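You operate a simulated robot arm through the tools that you are given. There is no shell and no other tool. Be economical: measure what you need, move in short steps, check, and stop when the job is done.

You are at the controls of a simulated robot arm. One attempt, no reset.

Task
Shut the printer drawer. Press the grey key on the front keyboard two times. Fetch the teal pin from the programmer end of the front desk and stand it on the top of the long bench. Take the capacitor and leave it on the tape roll on the back desk top. Pull the white drawer open. The order is free. Set down upright: teal pin.

It is judged by the outcome, as a careful person would: the job done as asked, and still so three seconds after it is handed in. It fails if anything else is knocked over, pushed out of place, dropped, spilled or broken.

Robot
A 7-joint arm with a two-finger gripper on a trunk, on a base that drives. Base frame: it is fixed to the floor where the robot stands at the start and does not move with it; the origin is under the middle of the robot, x ahead of it, y to its left, z up. Readings come in mm, degrees, newtons and seconds.
With the tool pointing down near the work surface it reaches from about 320 to 760 mm from the robot's upright axis, wherever it stands. Its first joint turns from -166.0 to 166.0 degrees. Places, roughly: capacitor (2x2x3 cm) [-7900, 6300, 800]; grey key on the front keyboard [-7400, 3700, 800]; printer drawer [900, 100, 800]; tape roll (7x7x3 cm) [-8000, 6200, 800]; teal pin (4x4x8 cm) [-8400, 3400, 800]; top of the long bench [-7700, 100, 900]; white drawer [-2900, -1300, 600]. Payload 1.71 kg.
Tool frame: the origin (TCP) lies between the finger pads and is the grasp point; the fingertips stand 20 mm ahead of it; z points along the fingers, y is the line along which they close. Largest opening 96 mm; the body of the gripper starts 113 mm behind the TCP.
Orientation is that of the tool frame in the base frame, as a unit quaternion [x, y, z, w]. With the fingers straight down and closing along the base's y, the tool's x points along the base's -x, its y along +y and its z along -z.

Tools
- The arm moves only by the tool apply_moves. Its argument "deltas" is a list of rows, each a list of 7 numbers: the finger opening in m, from 0 to 0.096, then the shift along the base's x, y, z in m, then the turn, a rotation vector about the base's x, y, z in degrees. In form: [[gripper, x, y, z, rx, ry, rz], ...]. A call has 1 to 20 rows; each row shifts and turns the commanded pose from where the row before left it. Rows are played at 5 a second. More than 50 mm and 8.6 degrees between two rows, or a gripper value outside its range, and nothing of the call is played. A pose out of reach is approached as far as the arm can. The call stops where the force on the tool passes 40 N (or 10 N more than at its start, if that is more) or the arm is blocked; 0.2 s more then pass. The fingers move at their own pace (about 153 mm/s each) and stop on an object; they squeeze with about 28 N. The grip force told is the motor's: it shows also when the fingers shut on nothing. Time passes only in rows, and 0.2 s behind the last, so rows that do not move let the fingers close. It gives the time, the measured TCP pose, the force on the tool (base axes), the opening and the grip force at its end, in the units of the frame above (readings bear some noise), with the torque about the TCP (base axes, N m) and any sound that the robot's microphone picked up.
- Cameras (640 x 400 px; columns grow to the right, rows downward): "scene" is now at [39.9, 132.7, 1565.2]; the picture's right is [-0.27, -0.96, 0.00], its down [-0.78, 0.22, -0.59] and it looks along [0.57, -0.17, -0.81] (base axes); focal length 282 px, centre (320, 200). "wrist" rides on the gripper at [66, 14, -145] in the tool frame; the picture's right is [-0.21, 0.98, 0.00], its down [-0.88, -0.18, -0.45] and it looks along [-0.44, -0.09, 0.90] (tool axes); focal length 275 px, centre (320, 200). There is no depth. A picture from a camera that has moved, and an enlarged one, comes with that camera's place and axes in the base frame and with its lens.
- get_image(camera): a new picture of that camera. No time passes.
- move_column(by): slides the trunk up (or, below 0, down) by that many mm; the arm and the scene camera ride with it, the base frame stays. It gives what a move gives, with no picture.
- base_move(legs): drives the robot by 1 to 6 legs, each [ahead, turn to the left] in mm and degrees, along the robot's own axes; the way and the turn of a leg run together, so that a leg with both is an arc; at most 1500 mm and 180 degrees a leg. The arm and the cameras ride along, it lands a little off, and it stops where it bumps. It gives what a move gives.
- aim_head(pan, tilt): turns the head with the scene camera to pan (to the left, within 155 degrees either way) and tilt (down, from -29 to 69), counted from straight ahead of the robot. It gives what a move gives.
- close_up(camera, box): a new picture of the part [left, top, right, bottom] of that camera's present view, enlarged. No time passes.
- job_done(): hands the job in; it is judged then, once.

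Go step by step. Nothing tells you exact positions but the pictures and the camera data: compare them with the known pose of the tool, close in by small moves and look again before you grip or let go. The budget is 165 turns and 108 pictures, counting those below and the enlarged ones. Unless the task says otherwise, let go and move clear before handing in, and close with one line.

The tools are called after "Emit:" as name(argument=value, ...) on one line, values as JSON. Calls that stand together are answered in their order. apply_moves: Moves the arm, as the interface text tells. Its arguments: {"type":"object","properties":{"deltas":{"type":"array"}},"required":["deltas"]} The other tools are called the same way: move_column (by) slides the trunk up or down; base_move (legs) drives the base; aim_head (pan, tilt) turns the head that bears the scene camera; get_image (camera) takes a picture; close_up (camera, box) takes an enlarged picture of a part of a camera's view; job_done () hands the job in.

At the start:

```text
time: 0.0
tcp_pos: [479.9, 201.3, 1054.7]
ee_rot: [0.001, 1.0, 0.0, -0.001]
contact_force: [0.9, 0.4, 0.4]
moment: [0.01, -0.01, -0.01]
gripper_width: 95.9
grip_force: 0.1
trunk travel left (down, up): [-175.0, 211.0]
robot x, y, heading: [-1.0, -0.3, 0.2]
head pan, tilt: [-15.9, 52.9]
```

scene: 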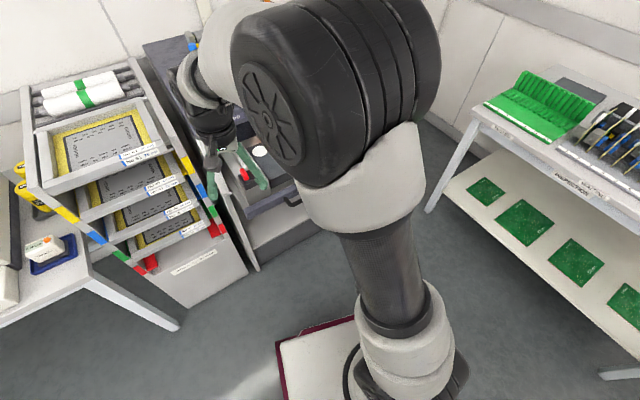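
wrist: 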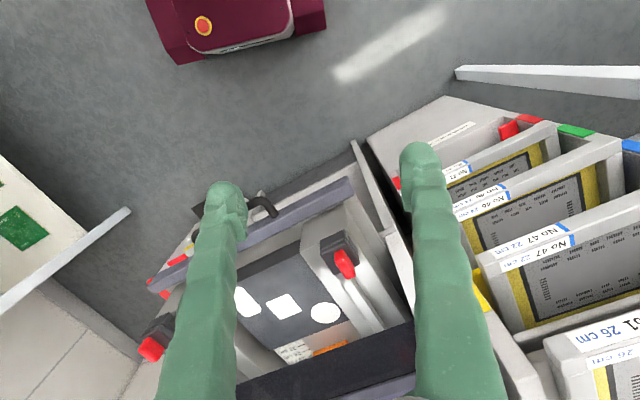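

I see the open printer drawer ahead with a dark handle bar; the arm hides most of it. I'll aim the head for a better view of it.

Emit:
aim_head(pan=5, tilt=42)

Emit:
get_image(camera="scene")

Emit:
close_up(camera="wrist", box=[120, 120, 440, 400])

```text
time: 0.8
tcp_pos: [463.8, 201.8, 1062.0]
ee_rot: [0.0, 1.0, 0.0, 0.006]
contact_force: [0.2, 0.1, -0.7]
moment: [0.01, 0.05, -0.02]
gripper_width: 95.8
grip_force: 0.0
trunk travel left (down, up): [-175.0, 211.0]
robot x, y, heading: [2.6, 2.9, -0.0]
head pan, tilt: [5.0, 42.0]
```

```text
105 pictures are left
camera scene: at [52.9, 160.3, 1580.0], right [0.09, -1.0, 0.0], down [-0.68, -0.06, -0.73], along [0.73, 0.06, -0.68], focal length 282 px, centre (320, 200)
```

scene: 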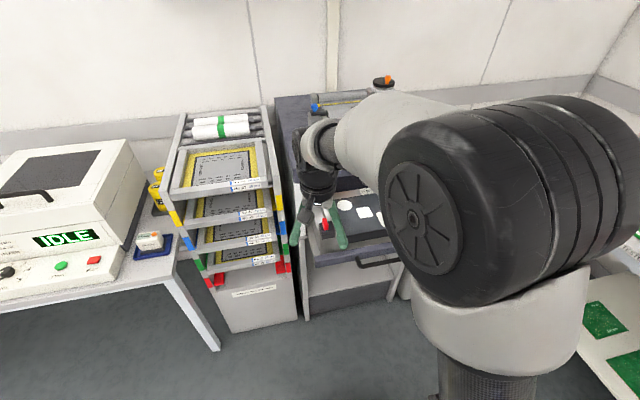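

```text
1.43 times, centred on (280, 260) of wrist
camera zoom: at [396.2, 215.8, 1206.0], right [0.21, 0.98, 0.0], down [0.87, -0.18, 0.46], along [0.45, -0.09, -0.89], focal length 393 px, centre (377, 114)
```

zoom: 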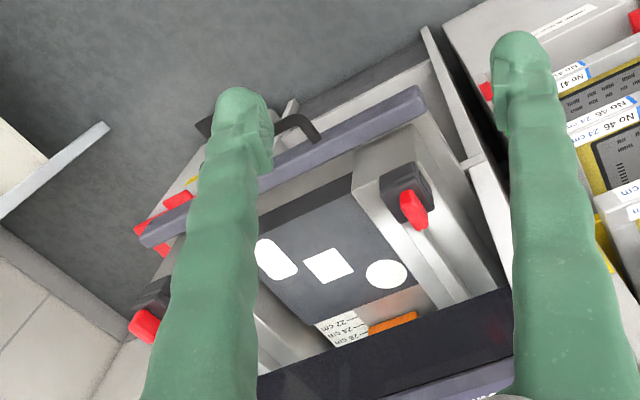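

The drawer handle seems to be near (680, 30, 676). I'll shift the arm over it and look again from a bit lower.

Emit:
apply_moves(deltas=[[0.096, -0.02, -0.04, -0.03, 0, 0, 0], [0.096, -0.02, -0.04, -0.03, 0, 0, 0], [0.096, -0.02, -0.04, -0.03, 0, 0, 0], [0.096, 0, -0.04, -0.03, 0, 0, 0]])

Emit:
get_image(camera="wrist")

Emit:
get_image(camera="scene")

```text
refused: row 1 steps farther than a row can; nothing moved
```

```text
103 pictures are left
camera wrist: at [396.2, 215.8, 1206.0], right [0.21, 0.98, 0.0], down [0.87, -0.18, 0.46], along [0.45, -0.09, -0.89], focal length 275 px, centre (320, 200)
```

wrist: 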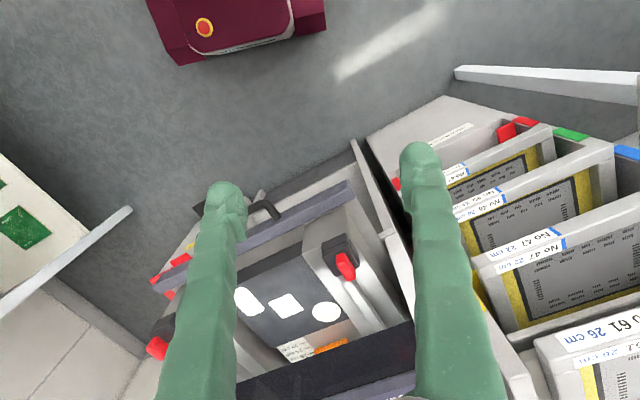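

```text
102 pictures are left
camera scene: at [52.9, 160.3, 1580.0], right [0.09, -1.0, 0.0], down [-0.68, -0.06, -0.73], along [0.73, 0.06, -0.68], focal length 282 px, centre (320, 200)
```

scene: 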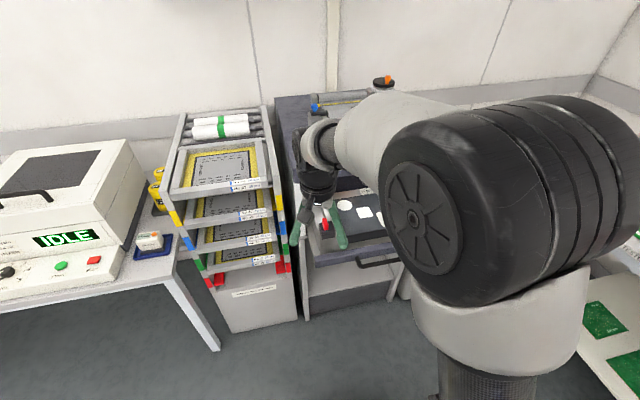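

The row limit is the total norm; I'll use smaller rows.

Emit:
apply_moves(deltas=[[0.096, 0, -0.045, 0, 0, 0, 0], [0.096, 0, -0.045, 0, 0, 0, 0], [0.096, 0, -0.045, 0, 0, 0, 0], [0.096, 0, -0.045, 0, 0, 0, 0], [0.096, 0, 0, 0, 0, 0, 0]])

Emit:
get_image(camera="wrist")

```text
time: 2.0
tcp_pos: [466.7, 21.9, 1062.5]
ee_rot: [-0.001, 1.0, 0.0, 0.007]
contact_force: [-0.5, -0.4, -0.6]
moment: [0.0, -0.01, 0.01]
gripper_width: 96.0
grip_force: 0.0
trunk travel left (down, up): [-175.0, 211.0]
robot x, y, heading: [-4.8, -0.6, -0.4]
head pan, tilt: [5.0, 42.0]
```

```text
101 pictures are left
camera wrist: at [398.6, 35.1, 1206.1], right [0.21, 0.98, 0.0], down [0.87, -0.18, 0.46], along [0.45, -0.09, -0.89], focal length 275 px, centre (320, 200)
```

wrist: 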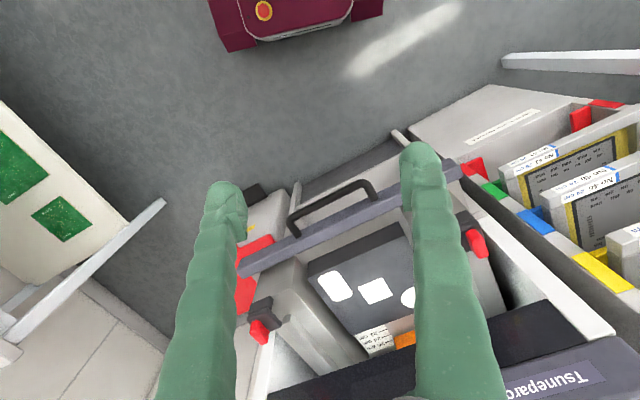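

The drawer handle runs about from (616, 86, 760) to (648, -72, 760), and the drawer shuts along about (0.95, 0.31). I'll drive closer and back the arm off so that I can lower closed fingers in front of the handle.

Emit:
base_move(legs=[[130, 0]])

Emit:
apply_moves(deltas=[[0, -0.045, 0, 0, 0, 0, 0], [0, -0.03, 0, -0.03, 0, 0, 0], [0, 0, 0, -0.045, 0, 0, 0], [0, 0, 0, -0.045, 0, 0, 0], [0, 0, 0, 0, 0, 0, 0]])

Emit:
get_image(camera="wrist")

```text
time: 3.4
tcp_pos: [583.1, 23.5, 1067.3]
ee_rot: [-0.002, 1.0, 0.0, 0.014]
contact_force: [0.5, 0.2, 0.6]
moment: [-0.04, 0.12, -0.01]
gripper_width: 96.0
grip_force: 0.1
trunk travel left (down, up): [-175.0, 211.0]
robot x, y, heading: [131.9, -0.6, 0.3]
head pan, tilt: [5.0, 42.0]
```

```text
time: 4.6
tcp_pos: [547.4, 23.9, 930.0]
ee_rot: [0.0, 1.0, 0.0, -0.005]
contact_force: [1.5, -0.3, -1.1]
moment: [0.02, 0.21, 0.02]
gripper_width: 0.1
grip_force: 28.0
trunk travel left (down, up): [-175.0, 211.0]
robot x, y, heading: [131.2, 0.3, -0.2]
head pan, tilt: [5.0, 42.0]
```

```text
100 pictures are left
camera wrist: at [482.7, 37.5, 1077.0], right [0.2, 0.98, 0.0], down [0.88, -0.18, 0.43], along [0.43, -0.09, -0.9], focal length 275 px, centre (320, 200)
```

wrist: 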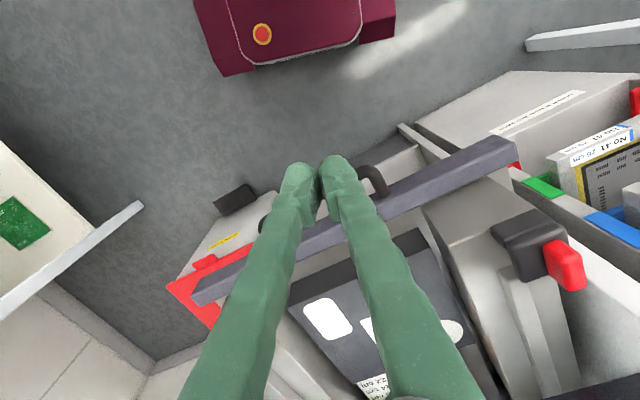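

The handle centre is now estimated near (611, 6, 780-790). I'll lower the closed fingers just in front of it.

Emit:
apply_moves(deltas=[[0, -0.02, -0.015, -0.04, 0, 0, 0], [0, 0, 0, -0.045, 0, 0, 0], [0, 0, 0, -0.045, 0, 0, 0], [0, 0, 0, -0.035, 0, 0, 0], [0, 0, 0, 0, 0, 0, 0]])

Emit:
get_image(camera="wrist")

```text
time: 5.8
tcp_pos: [505.0, 7.7, 776.2]
ee_rot: [-0.001, 1.0, 0.0, 0.007]
contact_force: [0.3, -1.0, 0.2]
moment: [-0.01, -0.03, -0.01]
gripper_width: 0.0
grip_force: 28.1
trunk travel left (down, up): [-175.0, 211.0]
robot x, y, heading: [125.9, -0.1, 0.3]
head pan, tilt: [5.0, 42.0]
```

```text
99 pictures are left
camera wrist: at [436.6, 21.5, 920.6], right [0.2, 0.98, 0.0], down [0.87, -0.18, 0.45], along [0.45, -0.09, -0.89], focal length 275 px, centre (320, 200)
```

wrist: 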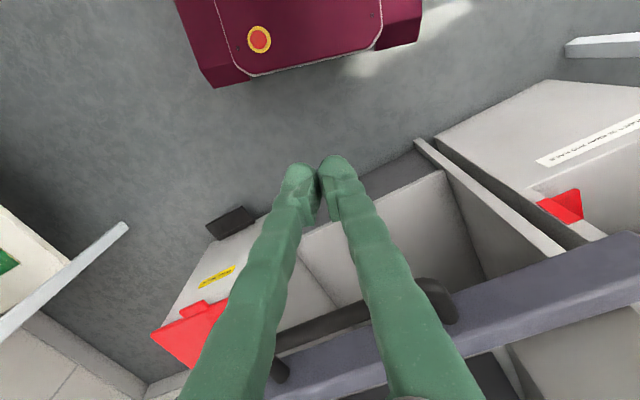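

The handle centre is about (628, 8, 763). I'll lower a bit more, approach, and push along (0.955, 0.297).

Emit:
apply_moves(deltas=[[0, 0, 0, -0.025, 0, 0, 0], [0, 0.03, 0, 0, 0, 0, 0], [0, 0.03, 0, 0, 0, 0, 0], [0, 0.02, 0, 0, 0, 0, 0], [0, 0.019, 0.006, 0, 0, 0, 0], [0, 0.019, 0.006, 0, 0, 0, 0], [0, 0.019, 0.006, 0, 0, 0, 0], [0, 0.019, 0.006, 0, 0, 0, 0], [0, 0.019, 0.006, 0, 0, 0, 0]])

Emit:
get_image(camera="wrist")

```text
time: 7.8
tcp_pos: [685.6, 37.6, 747.6]
ee_rot: [-0.002, 1.0, 0.001, 0.004]
contact_force: [-0.3, -0.3, -0.3]
moment: [-0.04, 0.03, -0.01]
gripper_width: 0.0
grip_force: 28.4
trunk travel left (down, up): [-175.0, 211.0]
robot x, y, heading: [128.6, 3.2, -0.2]
head pan, tilt: [5.0, 42.0]
```

```text
98 pictures are left
camera wrist: at [618.0, 51.2, 892.3], right [0.2, 0.98, 0.0], down [0.87, -0.18, 0.45], along [0.44, -0.09, -0.89], focal length 275 px, centre (320, 200)
```

wrist: 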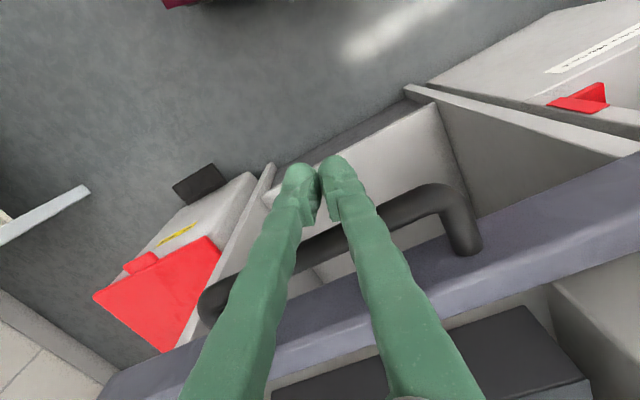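

The fingers look to be at the handle with little resistance. I'll keep pushing.

Emit:
apply_moves(deltas=[[0, 0.019, 0.006, 0, 0, 0, 0], [0, 0.019, 0.006, 0, 0, 0, 0], [0, 0.019, 0.006, 0, 0, 0, 0]])

Emit:
get_image(camera="wrist")

Emit:
get_image(camera="scene")

```text
time: 8.6
tcp_pos: [742.5, 57.4, 748.2]
ee_rot: [-0.001, 1.0, 0.0, 0.003]
contact_force: [-0.1, -0.9, -0.2]
moment: [-0.01, -0.02, 0.0]
gripper_width: 0.0
grip_force: 28.8
trunk travel left (down, up): [-175.0, 211.0]
robot x, y, heading: [132.2, 0.1, 0.1]
head pan, tilt: [5.0, 42.0]
```

```text
97 pictures are left
camera wrist: at [674.8, 69.8, 893.2], right [0.2, 0.98, 0.0], down [0.87, -0.18, 0.45], along [0.44, -0.09, -0.89], focal length 275 px, centre (320, 200)
```

wrist: 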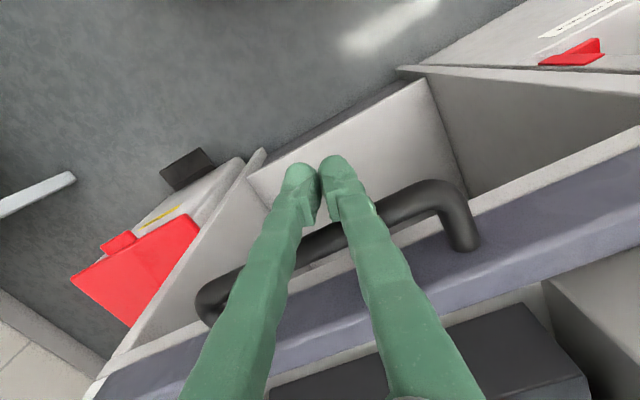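

```text
96 pictures are left
camera scene: at [181.3, 160.7, 1580.1], right [0.09, -1.0, 0.0], down [-0.68, -0.06, -0.73], along [0.73, 0.07, -0.68], focal length 282 px, centre (320, 200)
```

scene: 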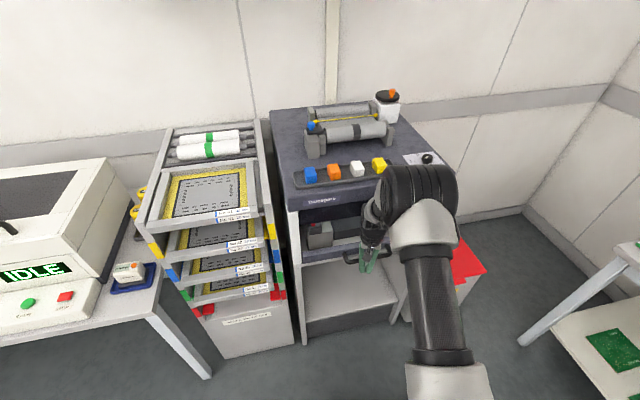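

The drawer moves with the fingers. I'll go on until it stops against its end.

Emit:
apply_moves(deltas=[[0, 0.019, 0.006, 0, 0, 0, 0], [0, 0.019, 0.006, 0, 0, 0, 0], [0, 0.014, 0.0045, 0, 0, 0, 0], [0, 0.0095, 0.003, 0, 0, 0, 0], [0, 0.0095, 0.003, 0, 0, 0, 0], [0, 0.0095, 0.003, 0, 0, 0, 0], [0, 0.0095, 0.003, 0, 0, 0, 0]])

Emit:
get_image(camera="wrist")

Emit:
close_up(camera="scene", box=[240, 140, 480, 340])

```text
time: 8.9
tcp_pos: [733.0, 56.9, 755.6]
ee_rot: [-0.003, 1.0, -0.002, 0.0]
contact_force: [0.6, 0.1, -0.8]
moment: [0.02, 0.0, -0.05]
gripper_width: 0.1
grip_force: 28.0
trunk travel left (down, up): [-175.0, 211.0]
robot x, y, heading: [125.0, -2.0, -0.1]
head pan, tilt: [5.0, 42.0]
stopped in row 1: the force on the tool passed its limit at 56 N (the readings are from after the stop); the commanded pose is now the measured one
```

```text
95 pictures are left
camera wrist: at [667.7, 71.0, 901.4], right [0.2, 0.98, 0.0], down [0.88, -0.18, 0.45], along [0.44, -0.09, -0.9], focal length 275 px, centre (320, 200)
```

wrist: 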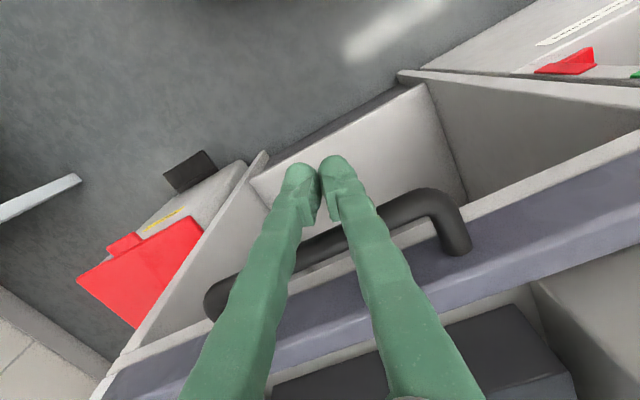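

```text
2.00 times, centred on (360, 240) of scene
camera zoom: at [181.4, 161.1, 1580.1], right [0.09, -1.0, 0.0], down [-0.68, -0.06, -0.73], along [0.73, 0.07, -0.68], focal length 564 px, centre (240, 120)
```

zoom: 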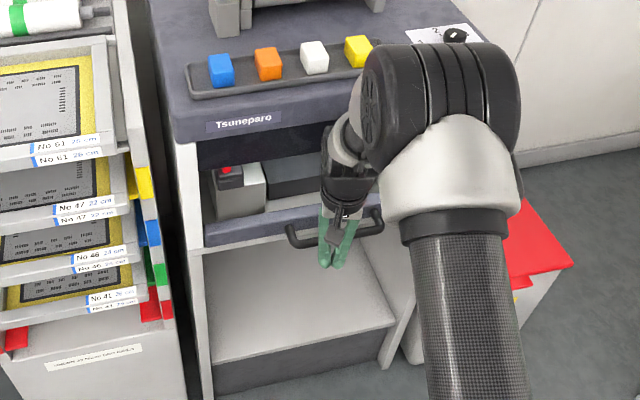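

The push ended with a firm stop and the drawer front looks flush with the side posts. I'll give one gentle push to confirm, then back off and look.

Emit:
apply_moves(deltas=[[0, 0.0048, 0.0015, -0.005, 0, 0, 0], [0, 0.0048, 0.0015, 0, 0, 0, 0], [0, 0.0048, 0.0015, 0, 0, 0, 0], [0, 0.0048, 0.0015, 0, 0, 0, 0], [0, 0.0048, 0.0015, 0, 0, 0, 0], [0, 0.0048, 0.0015, 0, 0, 0, 0], [0, 0.0048, 0.0015, 0, 0, 0, 0]])

Emit:
apply_moves(deltas=[[0, -0.04, 0, 0, 0, 0, 0], [0, -0.04, 0, 0, 0, 0, 0], [0, -0.04, 0, 0, 0, 0, 0], [0, -0.04, 0, 0, 0, 0, 0], [0, 0, 0, 0.03, 0, 0, 0]])

Emit:
get_image(camera="wrist")

Emit:
close_up(camera="scene", box=[240, 140, 480, 340])

```text
time: 9.9
tcp_pos: [732.8, 60.1, 758.6]
ee_rot: [-0.003, 1.0, -0.004, -0.002]
contact_force: [0.4, 0.0, 0.3]
moment: [-0.01, 0.0, 0.01]
gripper_width: 0.0
grip_force: 28.1
trunk travel left (down, up): [-175.0, 211.0]
robot x, y, heading: [129.6, -0.9, 0.1]
head pan, tilt: [5.0, 42.0]
stopped in row 4: the force on the tool passed its limit at 44 N (the readings are from after the stop); the commanded pose is now the measured one
```

```text
time: 11.1
tcp_pos: [573.9, 58.2, 788.1]
ee_rot: [-0.003, 1.0, -0.003, -0.003]
contact_force: [-0.5, 0.5, -0.3]
moment: [-0.02, -0.03, 0.0]
gripper_width: 0.1
grip_force: 27.7
trunk travel left (down, up): [-175.0, 211.0]
robot x, y, heading: [134.4, -1.5, 0.2]
head pan, tilt: [5.0, 42.0]
```

```text
93 pictures are left
camera wrist: at [507.5, 72.8, 934.2], right [0.2, 0.98, -0.01], down [0.88, -0.18, 0.44], along [0.43, -0.09, -0.9], focal length 275 px, centre (320, 200)
```

wrist: 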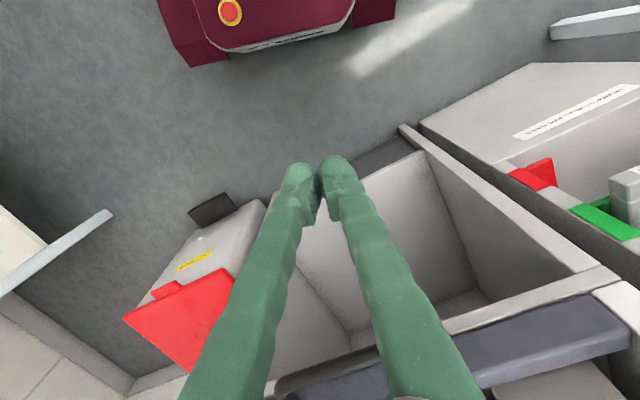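

```text
2.00 times, centred on (360, 240) of scene
camera zoom: at [179.9, 160.5, 1580.2], right [0.09, -1.0, 0.0], down [-0.68, -0.06, -0.73], along [0.73, 0.07, -0.68], focal length 564 px, centre (240, 120)
```

zoom: 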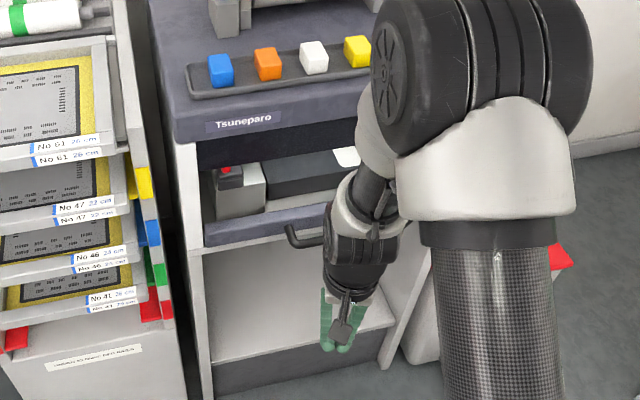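

The printer drawer is shut, its front sits between the posts. Next, raise the arm to a travel pose and look around behind for the way to the white drawer.

Emit:
apply_moves(deltas=[[0, -0.03, 0, 0.04, 0, 0, 0], [0, -0.03, 0, 0.04, 0, 0, 0], [0, 0, 0, 0.049, 0, 0, 0], [0, 0, 0, 0.049, 0, 0, 0], [0, 0, 0, 0.049, 0, 0, 0], [0, 0, 0, 0.049, 0, 0, 0]])

Emit:
aim_head(pan=-150, tilt=18)

Emit:
get_image(camera="scene")

Emit:
aim_head(pan=150, tilt=18)

Emit:
get_image(camera="scene")

```text
time: 12.5
tcp_pos: [511.5, 60.7, 1063.7]
ee_rot: [-0.002, 1.0, -0.003, -0.002]
contact_force: [0.0, -0.5, -0.2]
moment: [0.02, -0.02, -0.01]
gripper_width: 0.0
grip_force: 28.3
trunk travel left (down, up): [-175.0, 211.0]
robot x, y, heading: [126.5, -1.4, 0.4]
head pan, tilt: [5.0, 42.0]
```

```text
time: 14.9
tcp_pos: [513.4, 61.4, 1062.6]
ee_rot: [-0.003, 1.0, -0.003, -0.001]
contact_force: [-0.9, 0.1, -0.2]
moment: [-0.02, -0.01, 0.03]
gripper_width: 0.3
grip_force: 28.0
trunk travel left (down, up): [-175.0, 211.0]
robot x, y, heading: [130.5, 0.3, 0.2]
head pan, tilt: [-150.0, 18.0]
```

```text
91 pictures are left
camera scene: at [16.9, 106.3, 1620.4], right [-0.5, 0.86, 0.01], down [0.25, 0.16, -0.96], along [-0.83, -0.48, -0.3], focal length 282 px, centre (320, 200)
```

scene: 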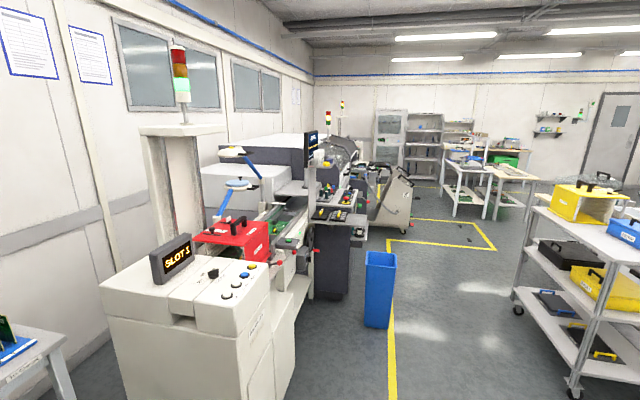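

```text
time: 19.0
tcp_pos: [511.6, 60.1, 1063.9]
ee_rot: [-0.002, 1.0, -0.004, -0.001]
contact_force: [0.5, 0.1, -0.1]
moment: [-0.06, -0.04, 0.02]
gripper_width: 0.2
grip_force: 28.1
trunk travel left (down, up): [-175.0, 211.0]
robot x, y, heading: [130.7, 2.0, 0.2]
head pan, tilt: [150.0, 18.0]
```

```text
90 pictures are left
camera scene: at [16.7, 199.7, 1620.4], right [0.5, 0.87, -0.01], down [0.25, -0.15, -0.96], along [-0.83, 0.47, -0.3], focal length 282 px, centre (320, 200)
```

scene: 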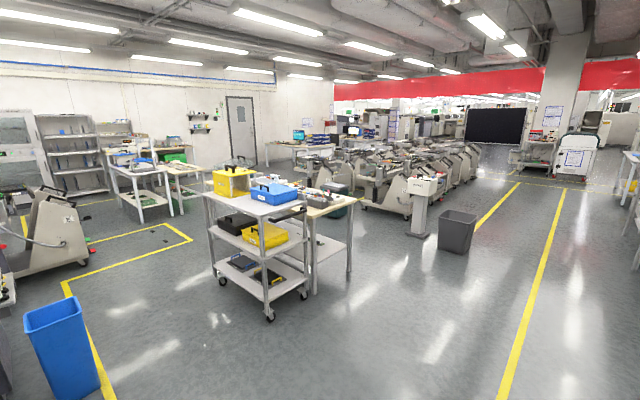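

The room's lines run about 18° off the base axes, a blue bin sits near (-1830,-440) and a cart near (-2300,850). I'll back up, turn round, and drive through the middle of that gap toward the white drawer.

Emit:
base_move(legs=[[-400, 0], [0, 172.6], [800, 0], [790, 0]])

Emit:
aim_head(pan=30, tilt=25)

Emit:
get_image(camera="scene")

```text
time: 38.4
tcp_pos: [-2236.2, 148.6, 1062.5]
ee_rot: [0.998, -0.059, 0.002, -0.003]
contact_force: [0.1, 0.2, 0.7]
moment: [-0.01, -0.02, 0.02]
gripper_width: 0.0
grip_force: 28.5
trunk travel left (down, up): [-175.0, 211.0]
robot x, y, heading: [-1853.9, 158.2, 172.8]
head pan, tilt: [150.0, 18.0]
```

```text
time: 40.4
tcp_pos: [-2219.9, 147.2, 1069.5]
ee_rot: [0.998, -0.06, -0.006, -0.004]
contact_force: [-0.7, 0.4, 0.2]
moment: [-0.01, 0.01, 0.0]
gripper_width: 0.3
grip_force: 27.8
trunk travel left (down, up): [-175.0, 211.0]
robot x, y, heading: [-1849.7, 160.5, 172.7]
head pan, tilt: [30.0, 25.0]
```

```text
89 pictures are left
camera scene: at [-1916.1, -33.3, 1606.4], right [-0.39, 0.92, -0.01], down [0.4, 0.16, -0.9], along [-0.83, -0.35, -0.44], focal length 282 px, centre (320, 200)
```

scene: 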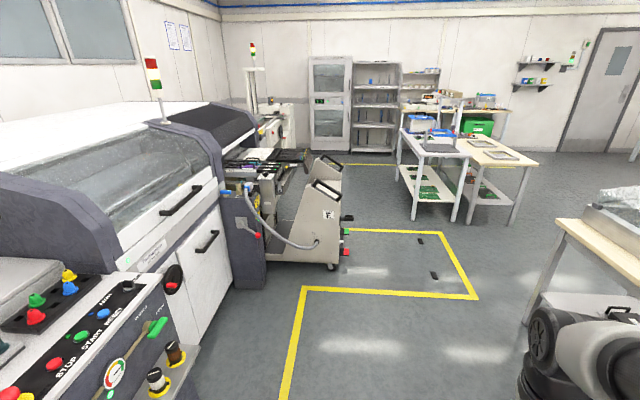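

The white-fronted panel with a black handle under the machine hood should be the white drawer. I'll look closer.

Emit:
close_up(camera="scene", box=[90, 140, 290, 380])

```text
1.67 times, centred on (190, 260) of scene
camera zoom: at [-1916.1, -33.3, 1606.4], right [-0.39, 0.92, -0.01], down [0.4, 0.16, -0.9], along [-0.83, -0.35, -0.44], focal length 470 px, centre (537, 100)
```

zoom: 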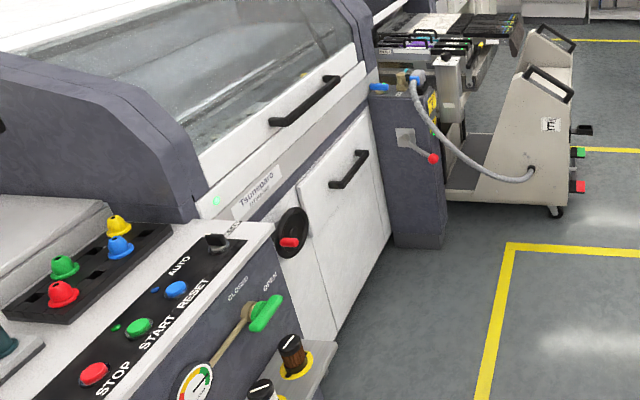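

The drawer front has a horizontal black handle. I'll drive to a place about 0.85 m in front of it and face it.

Emit:
base_move(legs=[[0, 33.7], [740, 0], [726, 0], [0, 81.6]])

Emit:
aim_head(pan=0, tilt=45)

Emit:
get_image(camera="scene")

Emit:
get_image(camera="wrist")

```text
time: 54.5
tcp_pos: [-2975.4, -817.1, 1068.3]
ee_rot: [0.581, 0.814, -0.007, 0.003]
contact_force: [0.2, -0.1, -0.5]
moment: [0.03, -0.02, -0.01]
gripper_width: 0.0
grip_force: 28.1
trunk travel left (down, up): [-175.0, 211.0]
robot x, y, heading: [-3152.5, -491.7, -71.1]
head pan, tilt: [30.0, 25.0]
```

```text
time: 55.5
tcp_pos: [-2979.7, -804.3, 1072.5]
ee_rot: [0.58, 0.814, -0.01, 0.009]
contact_force: [0.4, -0.5, 0.1]
moment: [0.03, 0.0, 0.02]
gripper_width: 0.0
grip_force: 28.4
trunk travel left (down, up): [-175.0, 211.0]
robot x, y, heading: [-3151.4, -488.7, -70.9]
head pan, tilt: [0.0, 45.0]
```

```text
87 pictures are left
camera scene: at [-2988.6, -488.4, 1575.8], right [-0.95, -0.32, 0.0], down [-0.23, 0.68, -0.69], along [0.22, -0.66, -0.72], focal length 282 px, centre (320, 200)
```

scene: 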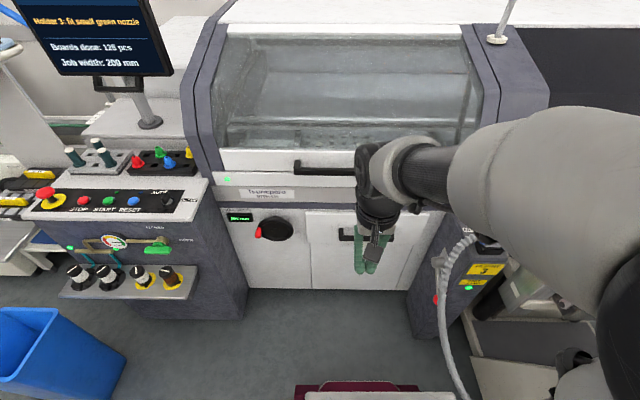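

```text
86 pictures are left
camera wrist: at [-2989.2, -733.3, 1216.6], right [0.99, 0.12, 0.0], down [0.11, -0.88, 0.47], along [0.06, -0.47, -0.88], focal length 275 px, centre (320, 200)
```

wrist: 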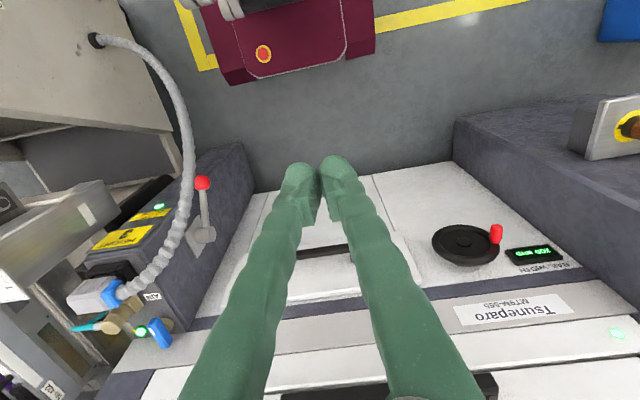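

The handle seems near (-2880, -1105, 730), nearly straight ahead, under the hood. I'll turn the gripper so it can grasp the bar from the front: first roll 90° while going lower.

Emit:
apply_moves(deltas=[[0.06, 0, 0, -0.012, 0, 0, -8.2], [0.06, 0, 0, -0.012, 0, 0, -8.2], [0.06, 0, 0, -0.012, 0, 0, -8.2], [0.06, 0, 0, -0.012, 0, 0, -8.2], [0.06, 0, 0, -0.012, 0, 0, -8.2], [0.06, 0, 0, -0.012, 0, 0, -8.2], [0.06, 0, 0, -0.012, 0, 0, -8.2], [0.06, 0, 0, -0.012, 0, 0, -8.2], [0.06, 0, 0, -0.012, 0, 0, -8.2], [0.06, 0, 0, -0.012, 0, 0, -8.2], [0.06, 0, 0, -0.01, 0, 0, -8]])

```text
time: 57.9
tcp_pos: [-2979.9, -801.5, 943.9]
ee_rot: [0.986, 0.164, -0.014, -0.002]
contact_force: [0.4, 0.0, 0.0]
moment: [0.02, -0.02, 0.0]
gripper_width: 60.0
grip_force: 0.0
trunk travel left (down, up): [-175.0, 211.0]
robot x, y, heading: [-3152.4, -488.7, -71.3]
head pan, tilt: [0.0, 45.0]
```

Roll done. Now tilt the fingers forward to near horizontal while advancing a little.

Emit:
apply_moves(deltas=[[0.06, 0.005, -0.014, -0.008, -8.04, -2.76, 0], [0.06, 0.005, -0.014, -0.008, -8.04, -2.76, 0], [0.06, 0.005, -0.014, -0.008, -8.04, -2.76, 0], [0.06, 0.005, -0.014, -0.008, -8.04, -2.76, 0], [0.06, 0.005, -0.014, -0.008, -8.04, -2.76, 0], [0.06, 0.005, -0.014, -0.008, -8.04, -2.76, 0], [0.06, 0.005, -0.014, -0.008, -8.04, -2.76, 0], [0.06, 0.005, -0.014, -0.008, -8.04, -2.76, 0], [0.06, 0, 0, 0, 0, 0, 0]])

Emit:
get_image(camera="wrist")

Emit:
get_image(camera="scene")

```text
time: 59.9
tcp_pos: [-2905.7, -961.2, 885.9]
ee_rot: [0.821, 0.13, 0.079, 0.55]
contact_force: [0.5, 0.3, -0.5]
moment: [-0.01, 0.04, -0.02]
gripper_width: 60.4
grip_force: 0.1
out of reach, approached as far as the arm can: row 3, 4, 5, 6
trunk travel left (down, up): [-175.0, 211.0]
robot x, y, heading: [-3149.1, -489.8, -71.1]
head pan, tilt: [0.0, 45.0]
```

```text
85 pictures are left
camera wrist: at [-2881.7, -818.9, 953.0], right [-0.07, -0.41, 0.91], down [-0.98, 0.2, 0.01], along [-0.18, -0.89, -0.42], focal length 275 px, centre (320, 200)
```

wrist: 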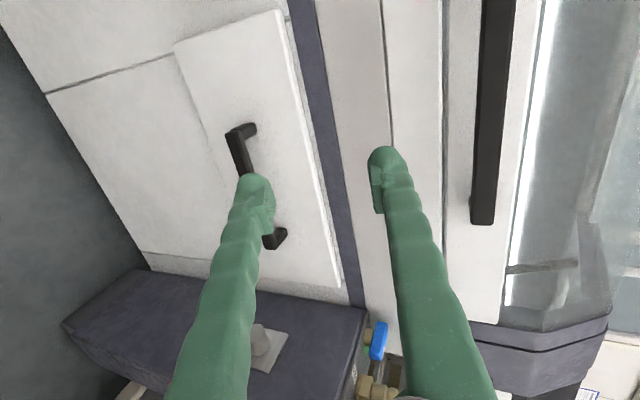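

```text
84 pictures are left
camera scene: at [-2988.1, -486.3, 1575.8], right [-0.95, -0.32, 0.0], down [-0.23, 0.68, -0.7], along [0.22, -0.66, -0.72], focal length 282 px, centre (320, 200)
```

scene: 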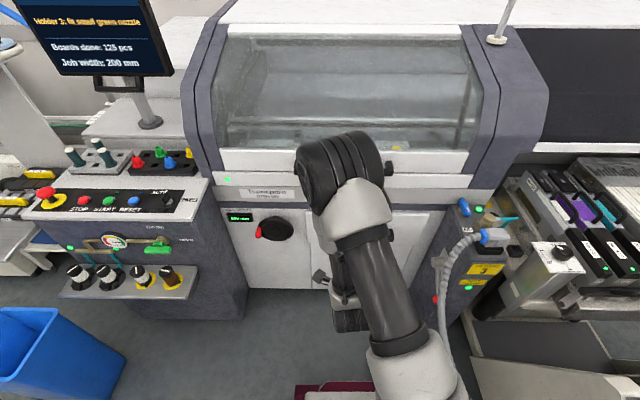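

The handle centre now comes out near (-2950, -1180, 667). I'll lower the trunk and look again from that height.

Emit:
move_column(by=-160)

Emit:
get_image(camera="wrist")

```text
time: 61.7
tcp_pos: [-2906.0, -962.6, 724.8]
ee_rot: [0.821, 0.129, 0.079, 0.551]
contact_force: [1.0, -0.3, -0.7]
moment: [-0.01, -0.02, -0.03]
gripper_width: 60.2
grip_force: 0.0
trunk travel left (down, up): [-15.0, 371.0]
robot x, y, heading: [-3153.4, -492.8, -71.2]
head pan, tilt: [0.0, 45.0]
```

```text
83 pictures are left
camera wrist: at [-2882.1, -819.7, 792.7], right [-0.07, -0.41, 0.91], down [-0.98, 0.2, 0.01], along [-0.18, -0.89, -0.42], focal length 275 px, centre (320, 200)
```

wrist: 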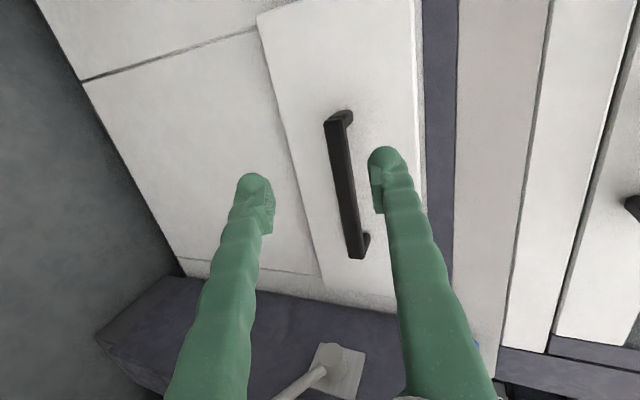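

Clear view: the bar runs from about (-2845,-1180) to (-3035,-1205) at z≈655. I'll level the gripper further and centre on the bar.

Emit:
apply_moves(deltas=[[0.06, -0.026, -0.009, -0.017, -8.04, -2.76, 0], [0.06, -0.026, -0.009, -0.017, -8.04, -2.76, 0], [0.06, -0.025, -0.009, -0.017, 0, 0, 0], [0.06, -0.025, -0.009, -0.015, 0, 0, 0], [0.06, 0, 0, 0, 0, 0, 0]])

Emit:
base_move(legs=[[80, 0]])

Emit:
get_image(camera="wrist")

```text
time: 62.9
tcp_pos: [-3008.6, -999.0, 655.7]
ee_rot: [0.733, 0.112, 0.098, 0.664]
contact_force: [0.7, 0.4, 0.4]
moment: [-0.01, 0.01, -0.03]
gripper_width: 59.8
grip_force: 0.0
trunk travel left (down, up): [-15.0, 371.0]
robot x, y, heading: [-3153.8, -489.6, -71.3]
head pan, tilt: [0.0, 45.0]
```

```text
time: 64.0
tcp_pos: [-2981.5, -1077.6, 655.1]
ee_rot: [0.733, 0.112, 0.099, 0.663]
contact_force: [0.0, -0.2, -1.0]
moment: [-0.05, 0.0, -0.01]
gripper_width: 60.1
grip_force: 0.1
trunk travel left (down, up): [-15.0, 371.0]
robot x, y, heading: [-3125.0, -564.2, -71.5]
head pan, tilt: [0.0, 45.0]
```

```text
82 pictures are left
camera wrist: at [-2961.9, -921.8, 682.8], right [-0.16, -0.15, 0.97], down [-0.97, 0.18, -0.14], along [-0.15, -0.97, -0.18], focal length 275 px, centre (320, 200)
```

wrist: 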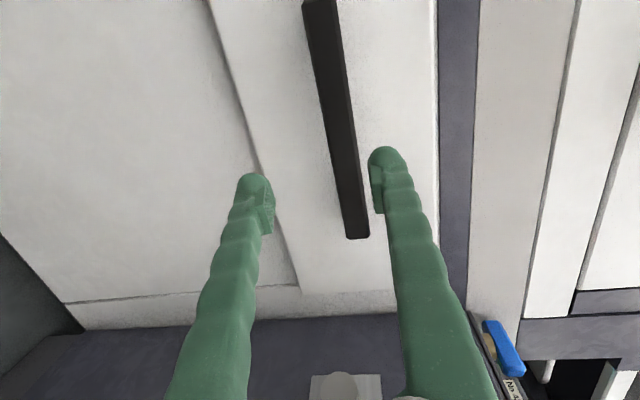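

The bar sits at z≈662, about 120 mm ahead, well centred laterally. I'll advance in part and check.

Emit:
apply_moves(deltas=[[0.06, 0.008, -0.024, 0.004, 0, 0, 0], [0.06, 0.008, -0.024, 0.003, 0, 0, 0], [0.06, 0.008, -0.024, 0.003, 0, 0, 0], [0.06, 0, 0, 0, 0, 0, 0]])

Emit:
get_image(camera="wrist")

```text
time: 65.0
tcp_pos: [-2959.4, -1139.2, 676.1]
ee_rot: [0.727, 0.112, 0.101, 0.67]
contact_force: [0.3, -0.2, 0.6]
moment: [-0.02, -0.04, 0.02]
gripper_width: 60.2
grip_force: 0.1
trunk travel left (down, up): [-15.0, 371.0]
robot x, y, heading: [-3127.6, -564.9, -71.3]
head pan, tilt: [0.0, 45.0]
```

```text
81 pictures are left
camera wrist: at [-2940.2, -982.4, 700.2], right [-0.17, -0.13, 0.98], down [-0.97, 0.18, -0.14], along [-0.15, -0.97, -0.16], focal length 275 px, centre (320, 200)
```

wrist: 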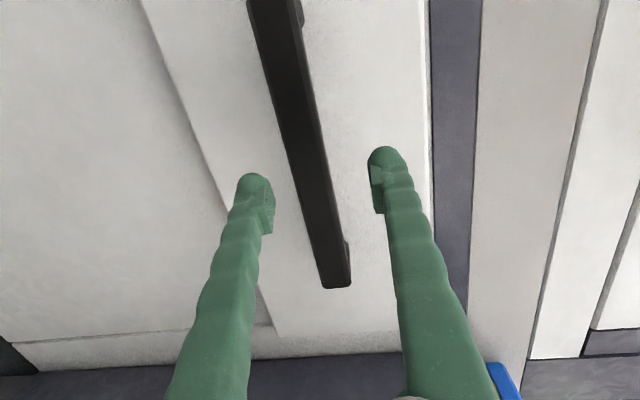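

The bar is between the finger lines, still some 40 mm ahead of the TCP. I'll ease forward 30 mm more.

Emit:
apply_moves(deltas=[[0.06, 0.005, -0.014, -0.003, 0, 0, 0], [0.06, 0.005, -0.014, -0.003, 0, 0, 0], [0.06, 0, 0, 0, 0, 0, 0]])

Emit:
get_image(camera="wrist")

```text
time: 65.8
tcp_pos: [-2949.8, -1166.3, 668.3]
ee_rot: [0.726, 0.112, 0.101, 0.671]
contact_force: [0.4, 1.0, -0.2]
moment: [0.02, -0.03, -0.02]
gripper_width: 60.0
grip_force: 0.1
trunk travel left (down, up): [-15.0, 371.0]
robot x, y, heading: [-3130.3, -570.5, -71.1]
head pan, tilt: [0.0, 45.0]
```

```text
80 pictures are left
camera wrist: at [-2930.2, -1010.2, 693.7], right [-0.17, -0.14, 0.98], down [-0.97, 0.18, -0.14], along [-0.15, -0.97, -0.16], focal length 275 px, centre (320, 200)
```

wrist: 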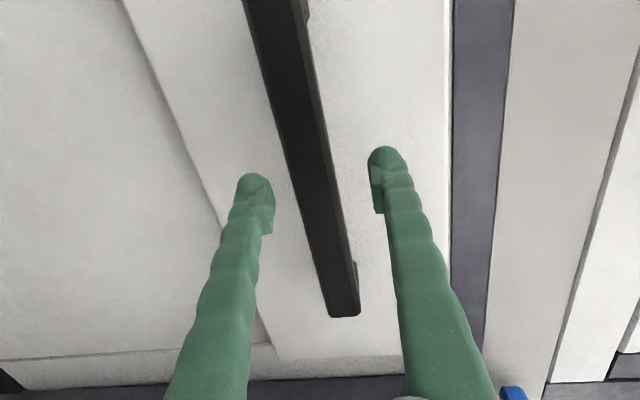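

Bar is well between the fingers; go 15 mm more and close.

Emit:
apply_moves(deltas=[[0.06, 0.0025, -0.0075, 0, 0, 0, 0], [0.06, 0.0025, -0.0075, 0, 0, 0, 0], [0.03, 0, 0, 0, 0, 0, 0], [0.0, 0, 0, 0, 0, 0, 0], [0.0, 0, 0, 0, 0, 0, 0], [0.0, 0, 0, 0, 0, 0, 0]])

Emit:
get_image(camera="wrist")

```text
time: 67.2
tcp_pos: [-2945.6, -1181.3, 664.6]
ee_rot: [0.729, 0.112, 0.1, 0.667]
contact_force: [-0.8, 1.3, -32.8]
moment: [-0.52, -0.96, -0.14]
gripper_width: 23.3
grip_force: 35.7
trunk travel left (down, up): [-15.0, 371.0]
robot x, y, heading: [-3128.7, -568.9, -71.3]
head pan, tilt: [0.0, 45.0]
```

```text
79 pictures are left
camera wrist: at [-2926.2, -1024.9, 691.2], right [-0.17, -0.14, 0.98], down [-0.97, 0.18, -0.14], along [-0.15, -0.97, -0.17], focal length 275 px, centre (320, 200)
```

wrist: 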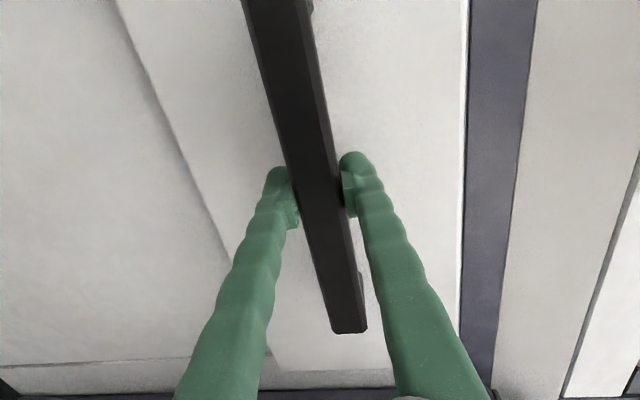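

Gripped the bar (23 mm). I'll ease down a few mm to relieve the vertical load, then pull outward.

Emit:
apply_moves(deltas=[[0, 0, 0, -0.004, 0, 0, 0], [0, -0.003, 0.0095, 0, 0, 0, 0], [0, -0.003, 0.0095, 0, 0, 0, 0], [0, -0.003, 0.0095, 0, 0, 0, 0], [0, -0.003, 0.0095, 0, 0, 0, 0]])

```text
time: 68.4
tcp_pos: [-2958.1, -1143.3, 665.2]
ee_rot: [0.727, 0.112, 0.1, 0.67]
contact_force: [6.4, 2.7, -21.7]
moment: [-0.4, -0.89, -0.02]
gripper_width: 23.3
grip_force: 35.3
trunk travel left (down, up): [-15.0, 371.0]
robot x, y, heading: [-3127.8, -567.9, -71.2]
head pan, tilt: [0.0, 45.0]
```

The drawer moves with the grip. Keep pulling by the arm.

Emit:
apply_moves(deltas=[[0, -0.004, 0.0125, -0.001, 0, 0, 0], [0, -0.004, 0.0125, -0.001, 0, 0, 0], [0, -0.004, 0.0125, -0.001, 0, 0, 0], [0, -0.004, 0.0125, 0, 0, 0, 0], [0, -0.004, 0.0125, 0, 0, 0, 0], [0, -0.004, 0.0125, 0, 0, 0, 0]])

Emit:
get_image(camera="scene")

```text
time: 69.8
tcp_pos: [-2982.6, -1068.0, 664.0]
ee_rot: [0.725, 0.111, 0.101, 0.672]
contact_force: [3.2, 1.5, 22.0]
moment: [-0.05, -0.95, 0.4]
gripper_width: 22.9
grip_force: 34.6
trunk travel left (down, up): [-15.0, 371.0]
robot x, y, heading: [-3126.3, -559.2, -71.2]
head pan, tilt: [0.0, 45.0]
```

```text
78 pictures are left
camera scene: at [-2964.3, -558.5, 1415.5], right [-0.95, -0.32, 0.0], down [-0.23, 0.68, -0.7], along [0.22, -0.66, -0.72], focal length 282 px, centre (320, 200)
```

scene: 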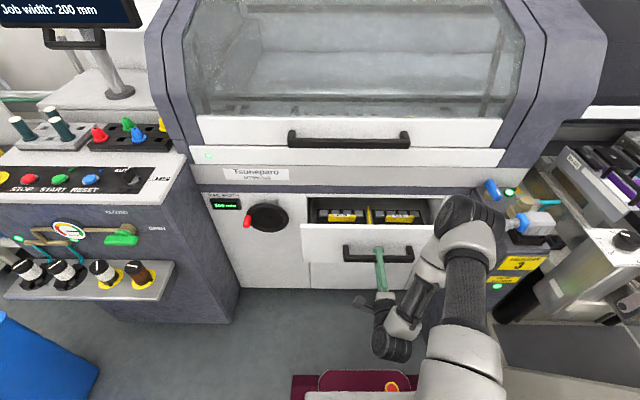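

The drawer is opening, boxes visible inside. I'll pull the rest by backing the base.

Emit:
base_move(legs=[[-130, 0]])

Emit:
get_image(camera="scene")

```text
time: 71.7
tcp_pos: [-3024.4, -935.6, 663.4]
ee_rot: [0.73, 0.117, 0.106, 0.665]
contact_force: [-15.2, -3.2, -0.6]
moment: [-0.18, -0.5, 0.64]
gripper_width: 23.6
grip_force: 35.2
trunk travel left (down, up): [-15.0, 371.0]
robot x, y, heading: [-3171.4, -443.1, -71.5]
head pan, tilt: [0.0, 45.0]
stopped in leg 1: the force on the tool passed its limit at 45 N (the readings are from after the stop); the commanded pose is now the measured one
```

```text
77 pictures are left
camera scene: at [-3007.5, -435.4, 1415.4], right [-0.95, -0.32, 0.0], down [-0.23, 0.68, -0.7], along [0.22, -0.66, -0.72], focal length 282 px, centre (320, 200)
```

scene: 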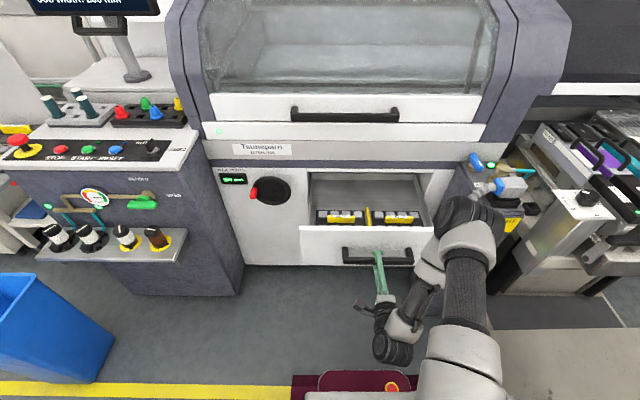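

The drawer reached its end stop, about 255 mm out. Release and back away.

Emit:
apply_moves(deltas=[[0.07, 0, 0, 0, 0, 0, 0], [0.07, 0, 0, 0, 0, 0, 0], [0.07, 0, 0, 0, 0, 0, 0]])

Emit:
base_move(legs=[[-200, 0]])

Emit:
get_image(camera="scene")

```text
time: 72.5
tcp_pos: [-3021.6, -935.2, 665.5]
ee_rot: [0.729, 0.118, 0.109, 0.665]
contact_force: [-0.5, -0.3, 0.5]
moment: [0.01, -0.02, 0.0]
gripper_width: 70.2
grip_force: 0.1
trunk travel left (down, up): [-15.0, 371.0]
robot x, y, heading: [-3170.7, -441.3, -71.3]
head pan, tilt: [0.0, 45.0]
```

```text
time: 74.2
tcp_pos: [-3087.5, -726.5, 673.7]
ee_rot: [0.726, 0.123, 0.117, 0.666]
contact_force: [-0.2, 1.1, -0.3]
moment: [0.0, 0.03, 0.0]
gripper_width: 70.1
grip_force: 0.0
trunk travel left (down, up): [-15.0, 371.0]
robot x, y, heading: [-3237.0, -250.0, -71.7]
head pan, tilt: [0.0, 45.0]
stopped in leg 1: the robot was blocked; the commanded pose is now the measured one
```

```text
76 pictures are left
camera scene: at [-3070.8, -244.1, 1415.4], right [-0.95, -0.32, 0.0], down [-0.23, 0.68, -0.7], along [0.22, -0.66, -0.72], focal length 282 px, centre (320, 200)
```

scene: 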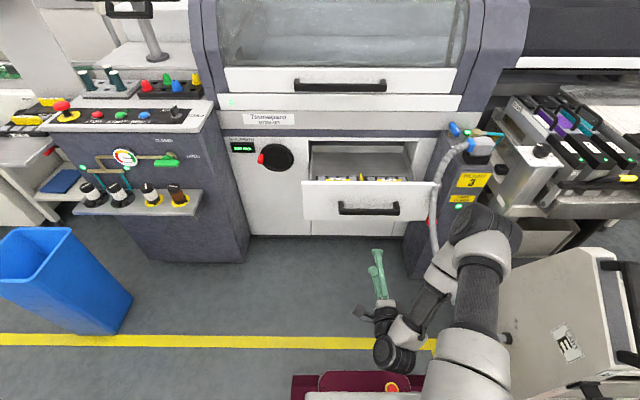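

The drawer stays open. The move reported a block near its end, so I'll look around before moving on.

Emit:
aim_head(pan=-60, tilt=45)

Emit:
get_image(camera="scene")

Emit:
aim_head(pan=-150, tilt=35)

Emit:
get_image(camera="scene")

Emit:
aim_head(pan=140, tilt=35)

Emit:
get_image(camera="scene")

```text
time: 75.5
tcp_pos: [-3087.2, -726.7, 672.4]
ee_rot: [0.728, 0.122, 0.115, 0.665]
contact_force: [0.3, 0.1, 0.2]
moment: [-0.04, -0.03, 0.0]
gripper_width: 70.1
grip_force: 0.0
trunk travel left (down, up): [-15.0, 371.0]
robot x, y, heading: [-3230.6, -251.9, -71.4]
head pan, tilt: [-60.0, 45.0]
```

```text
75 pictures are left
camera scene: at [-3149.9, -230.4, 1416.0], right [-0.75, 0.66, 0.01], down [0.47, 0.54, -0.7], along [-0.47, -0.52, -0.71], focal length 282 px, centre (320, 200)
```

scene: 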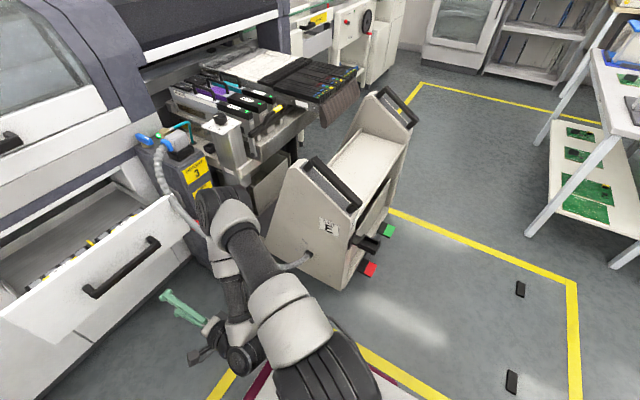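

```text
time: 77.2
tcp_pos: [-3087.1, -728.3, 671.2]
ee_rot: [0.727, 0.123, 0.116, 0.665]
contact_force: [0.1, 0.9, 0.2]
moment: [-0.03, -0.03, 0.0]
gripper_width: 69.6
grip_force: 0.1
trunk travel left (down, up): [-15.0, 371.0]
robot x, y, heading: [-3233.2, -252.4, -71.7]
head pan, tilt: [-150.0, 35.0]
```

```text
74 pictures are left
camera scene: at [-3161.8, -111.4, 1432.7], right [0.66, 0.75, 0.01], down [0.42, -0.37, -0.83], along [-0.62, 0.55, -0.56], focal length 282 px, centre (320, 200)
```

scene: 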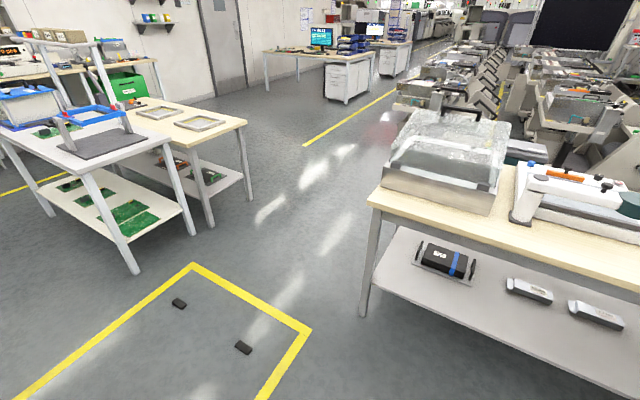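

```text
time: 81.2
tcp_pos: [-3087.2, -727.2, 672.1]
ee_rot: [0.727, 0.122, 0.116, 0.665]
contact_force: [0.2, -0.6, 0.3]
moment: [0.02, 0.03, 0.02]
gripper_width: 70.0
grip_force: 0.1
trunk travel left (down, up): [-15.0, 371.0]
robot x, y, heading: [-3231.6, -248.9, -71.3]
head pan, tilt: [140.0, 35.0]
```

```text
73 pictures are left
camera scene: at [-3063.5, -87.9, 1432.6], right [0.93, -0.37, -0.01], down [-0.22, -0.52, -0.83], along [0.3, 0.77, -0.56], focal length 282 px, centre (320, 200)
```

scene: 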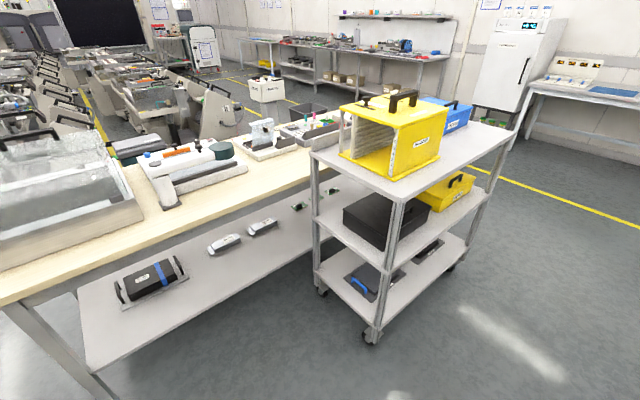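

Bench and cart are well behind; the feeder cart hasn't shifted. The arm's elbow may be close to the pump hose, so I'll check that.

Emit:
aim_head(pan=-35, tilt=50)

Emit:
get_image(camera="scene")

```text
time: 83.8
tcp_pos: [-3087.7, -728.2, 672.7]
ee_rot: [0.727, 0.123, 0.116, 0.665]
contact_force: [-1.0, 0.7, -0.1]
moment: [0.01, -0.01, 0.01]
gripper_width: 69.9
grip_force: 0.1
trunk travel left (down, up): [-15.0, 371.0]
robot x, y, heading: [-3236.3, -249.0, -71.6]
head pan, tilt: [-35.0, 50.0]
```

```text
72 pictures are left
camera scene: at [-3118.0, -243.3, 1408.7], right [-0.96, 0.29, 0.01], down [0.22, 0.74, -0.63], along [-0.19, -0.6, -0.77], focal length 282 px, centre (320, 200)
```

scene: 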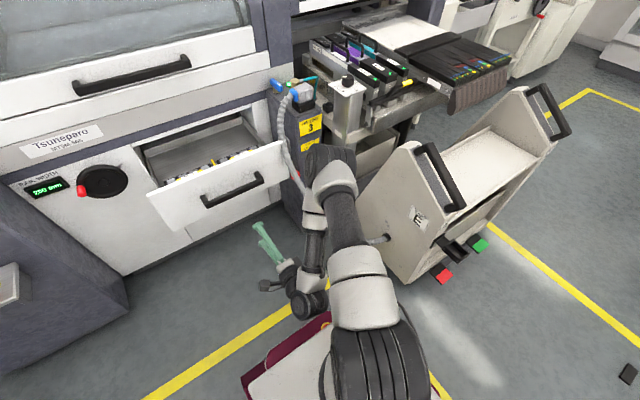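

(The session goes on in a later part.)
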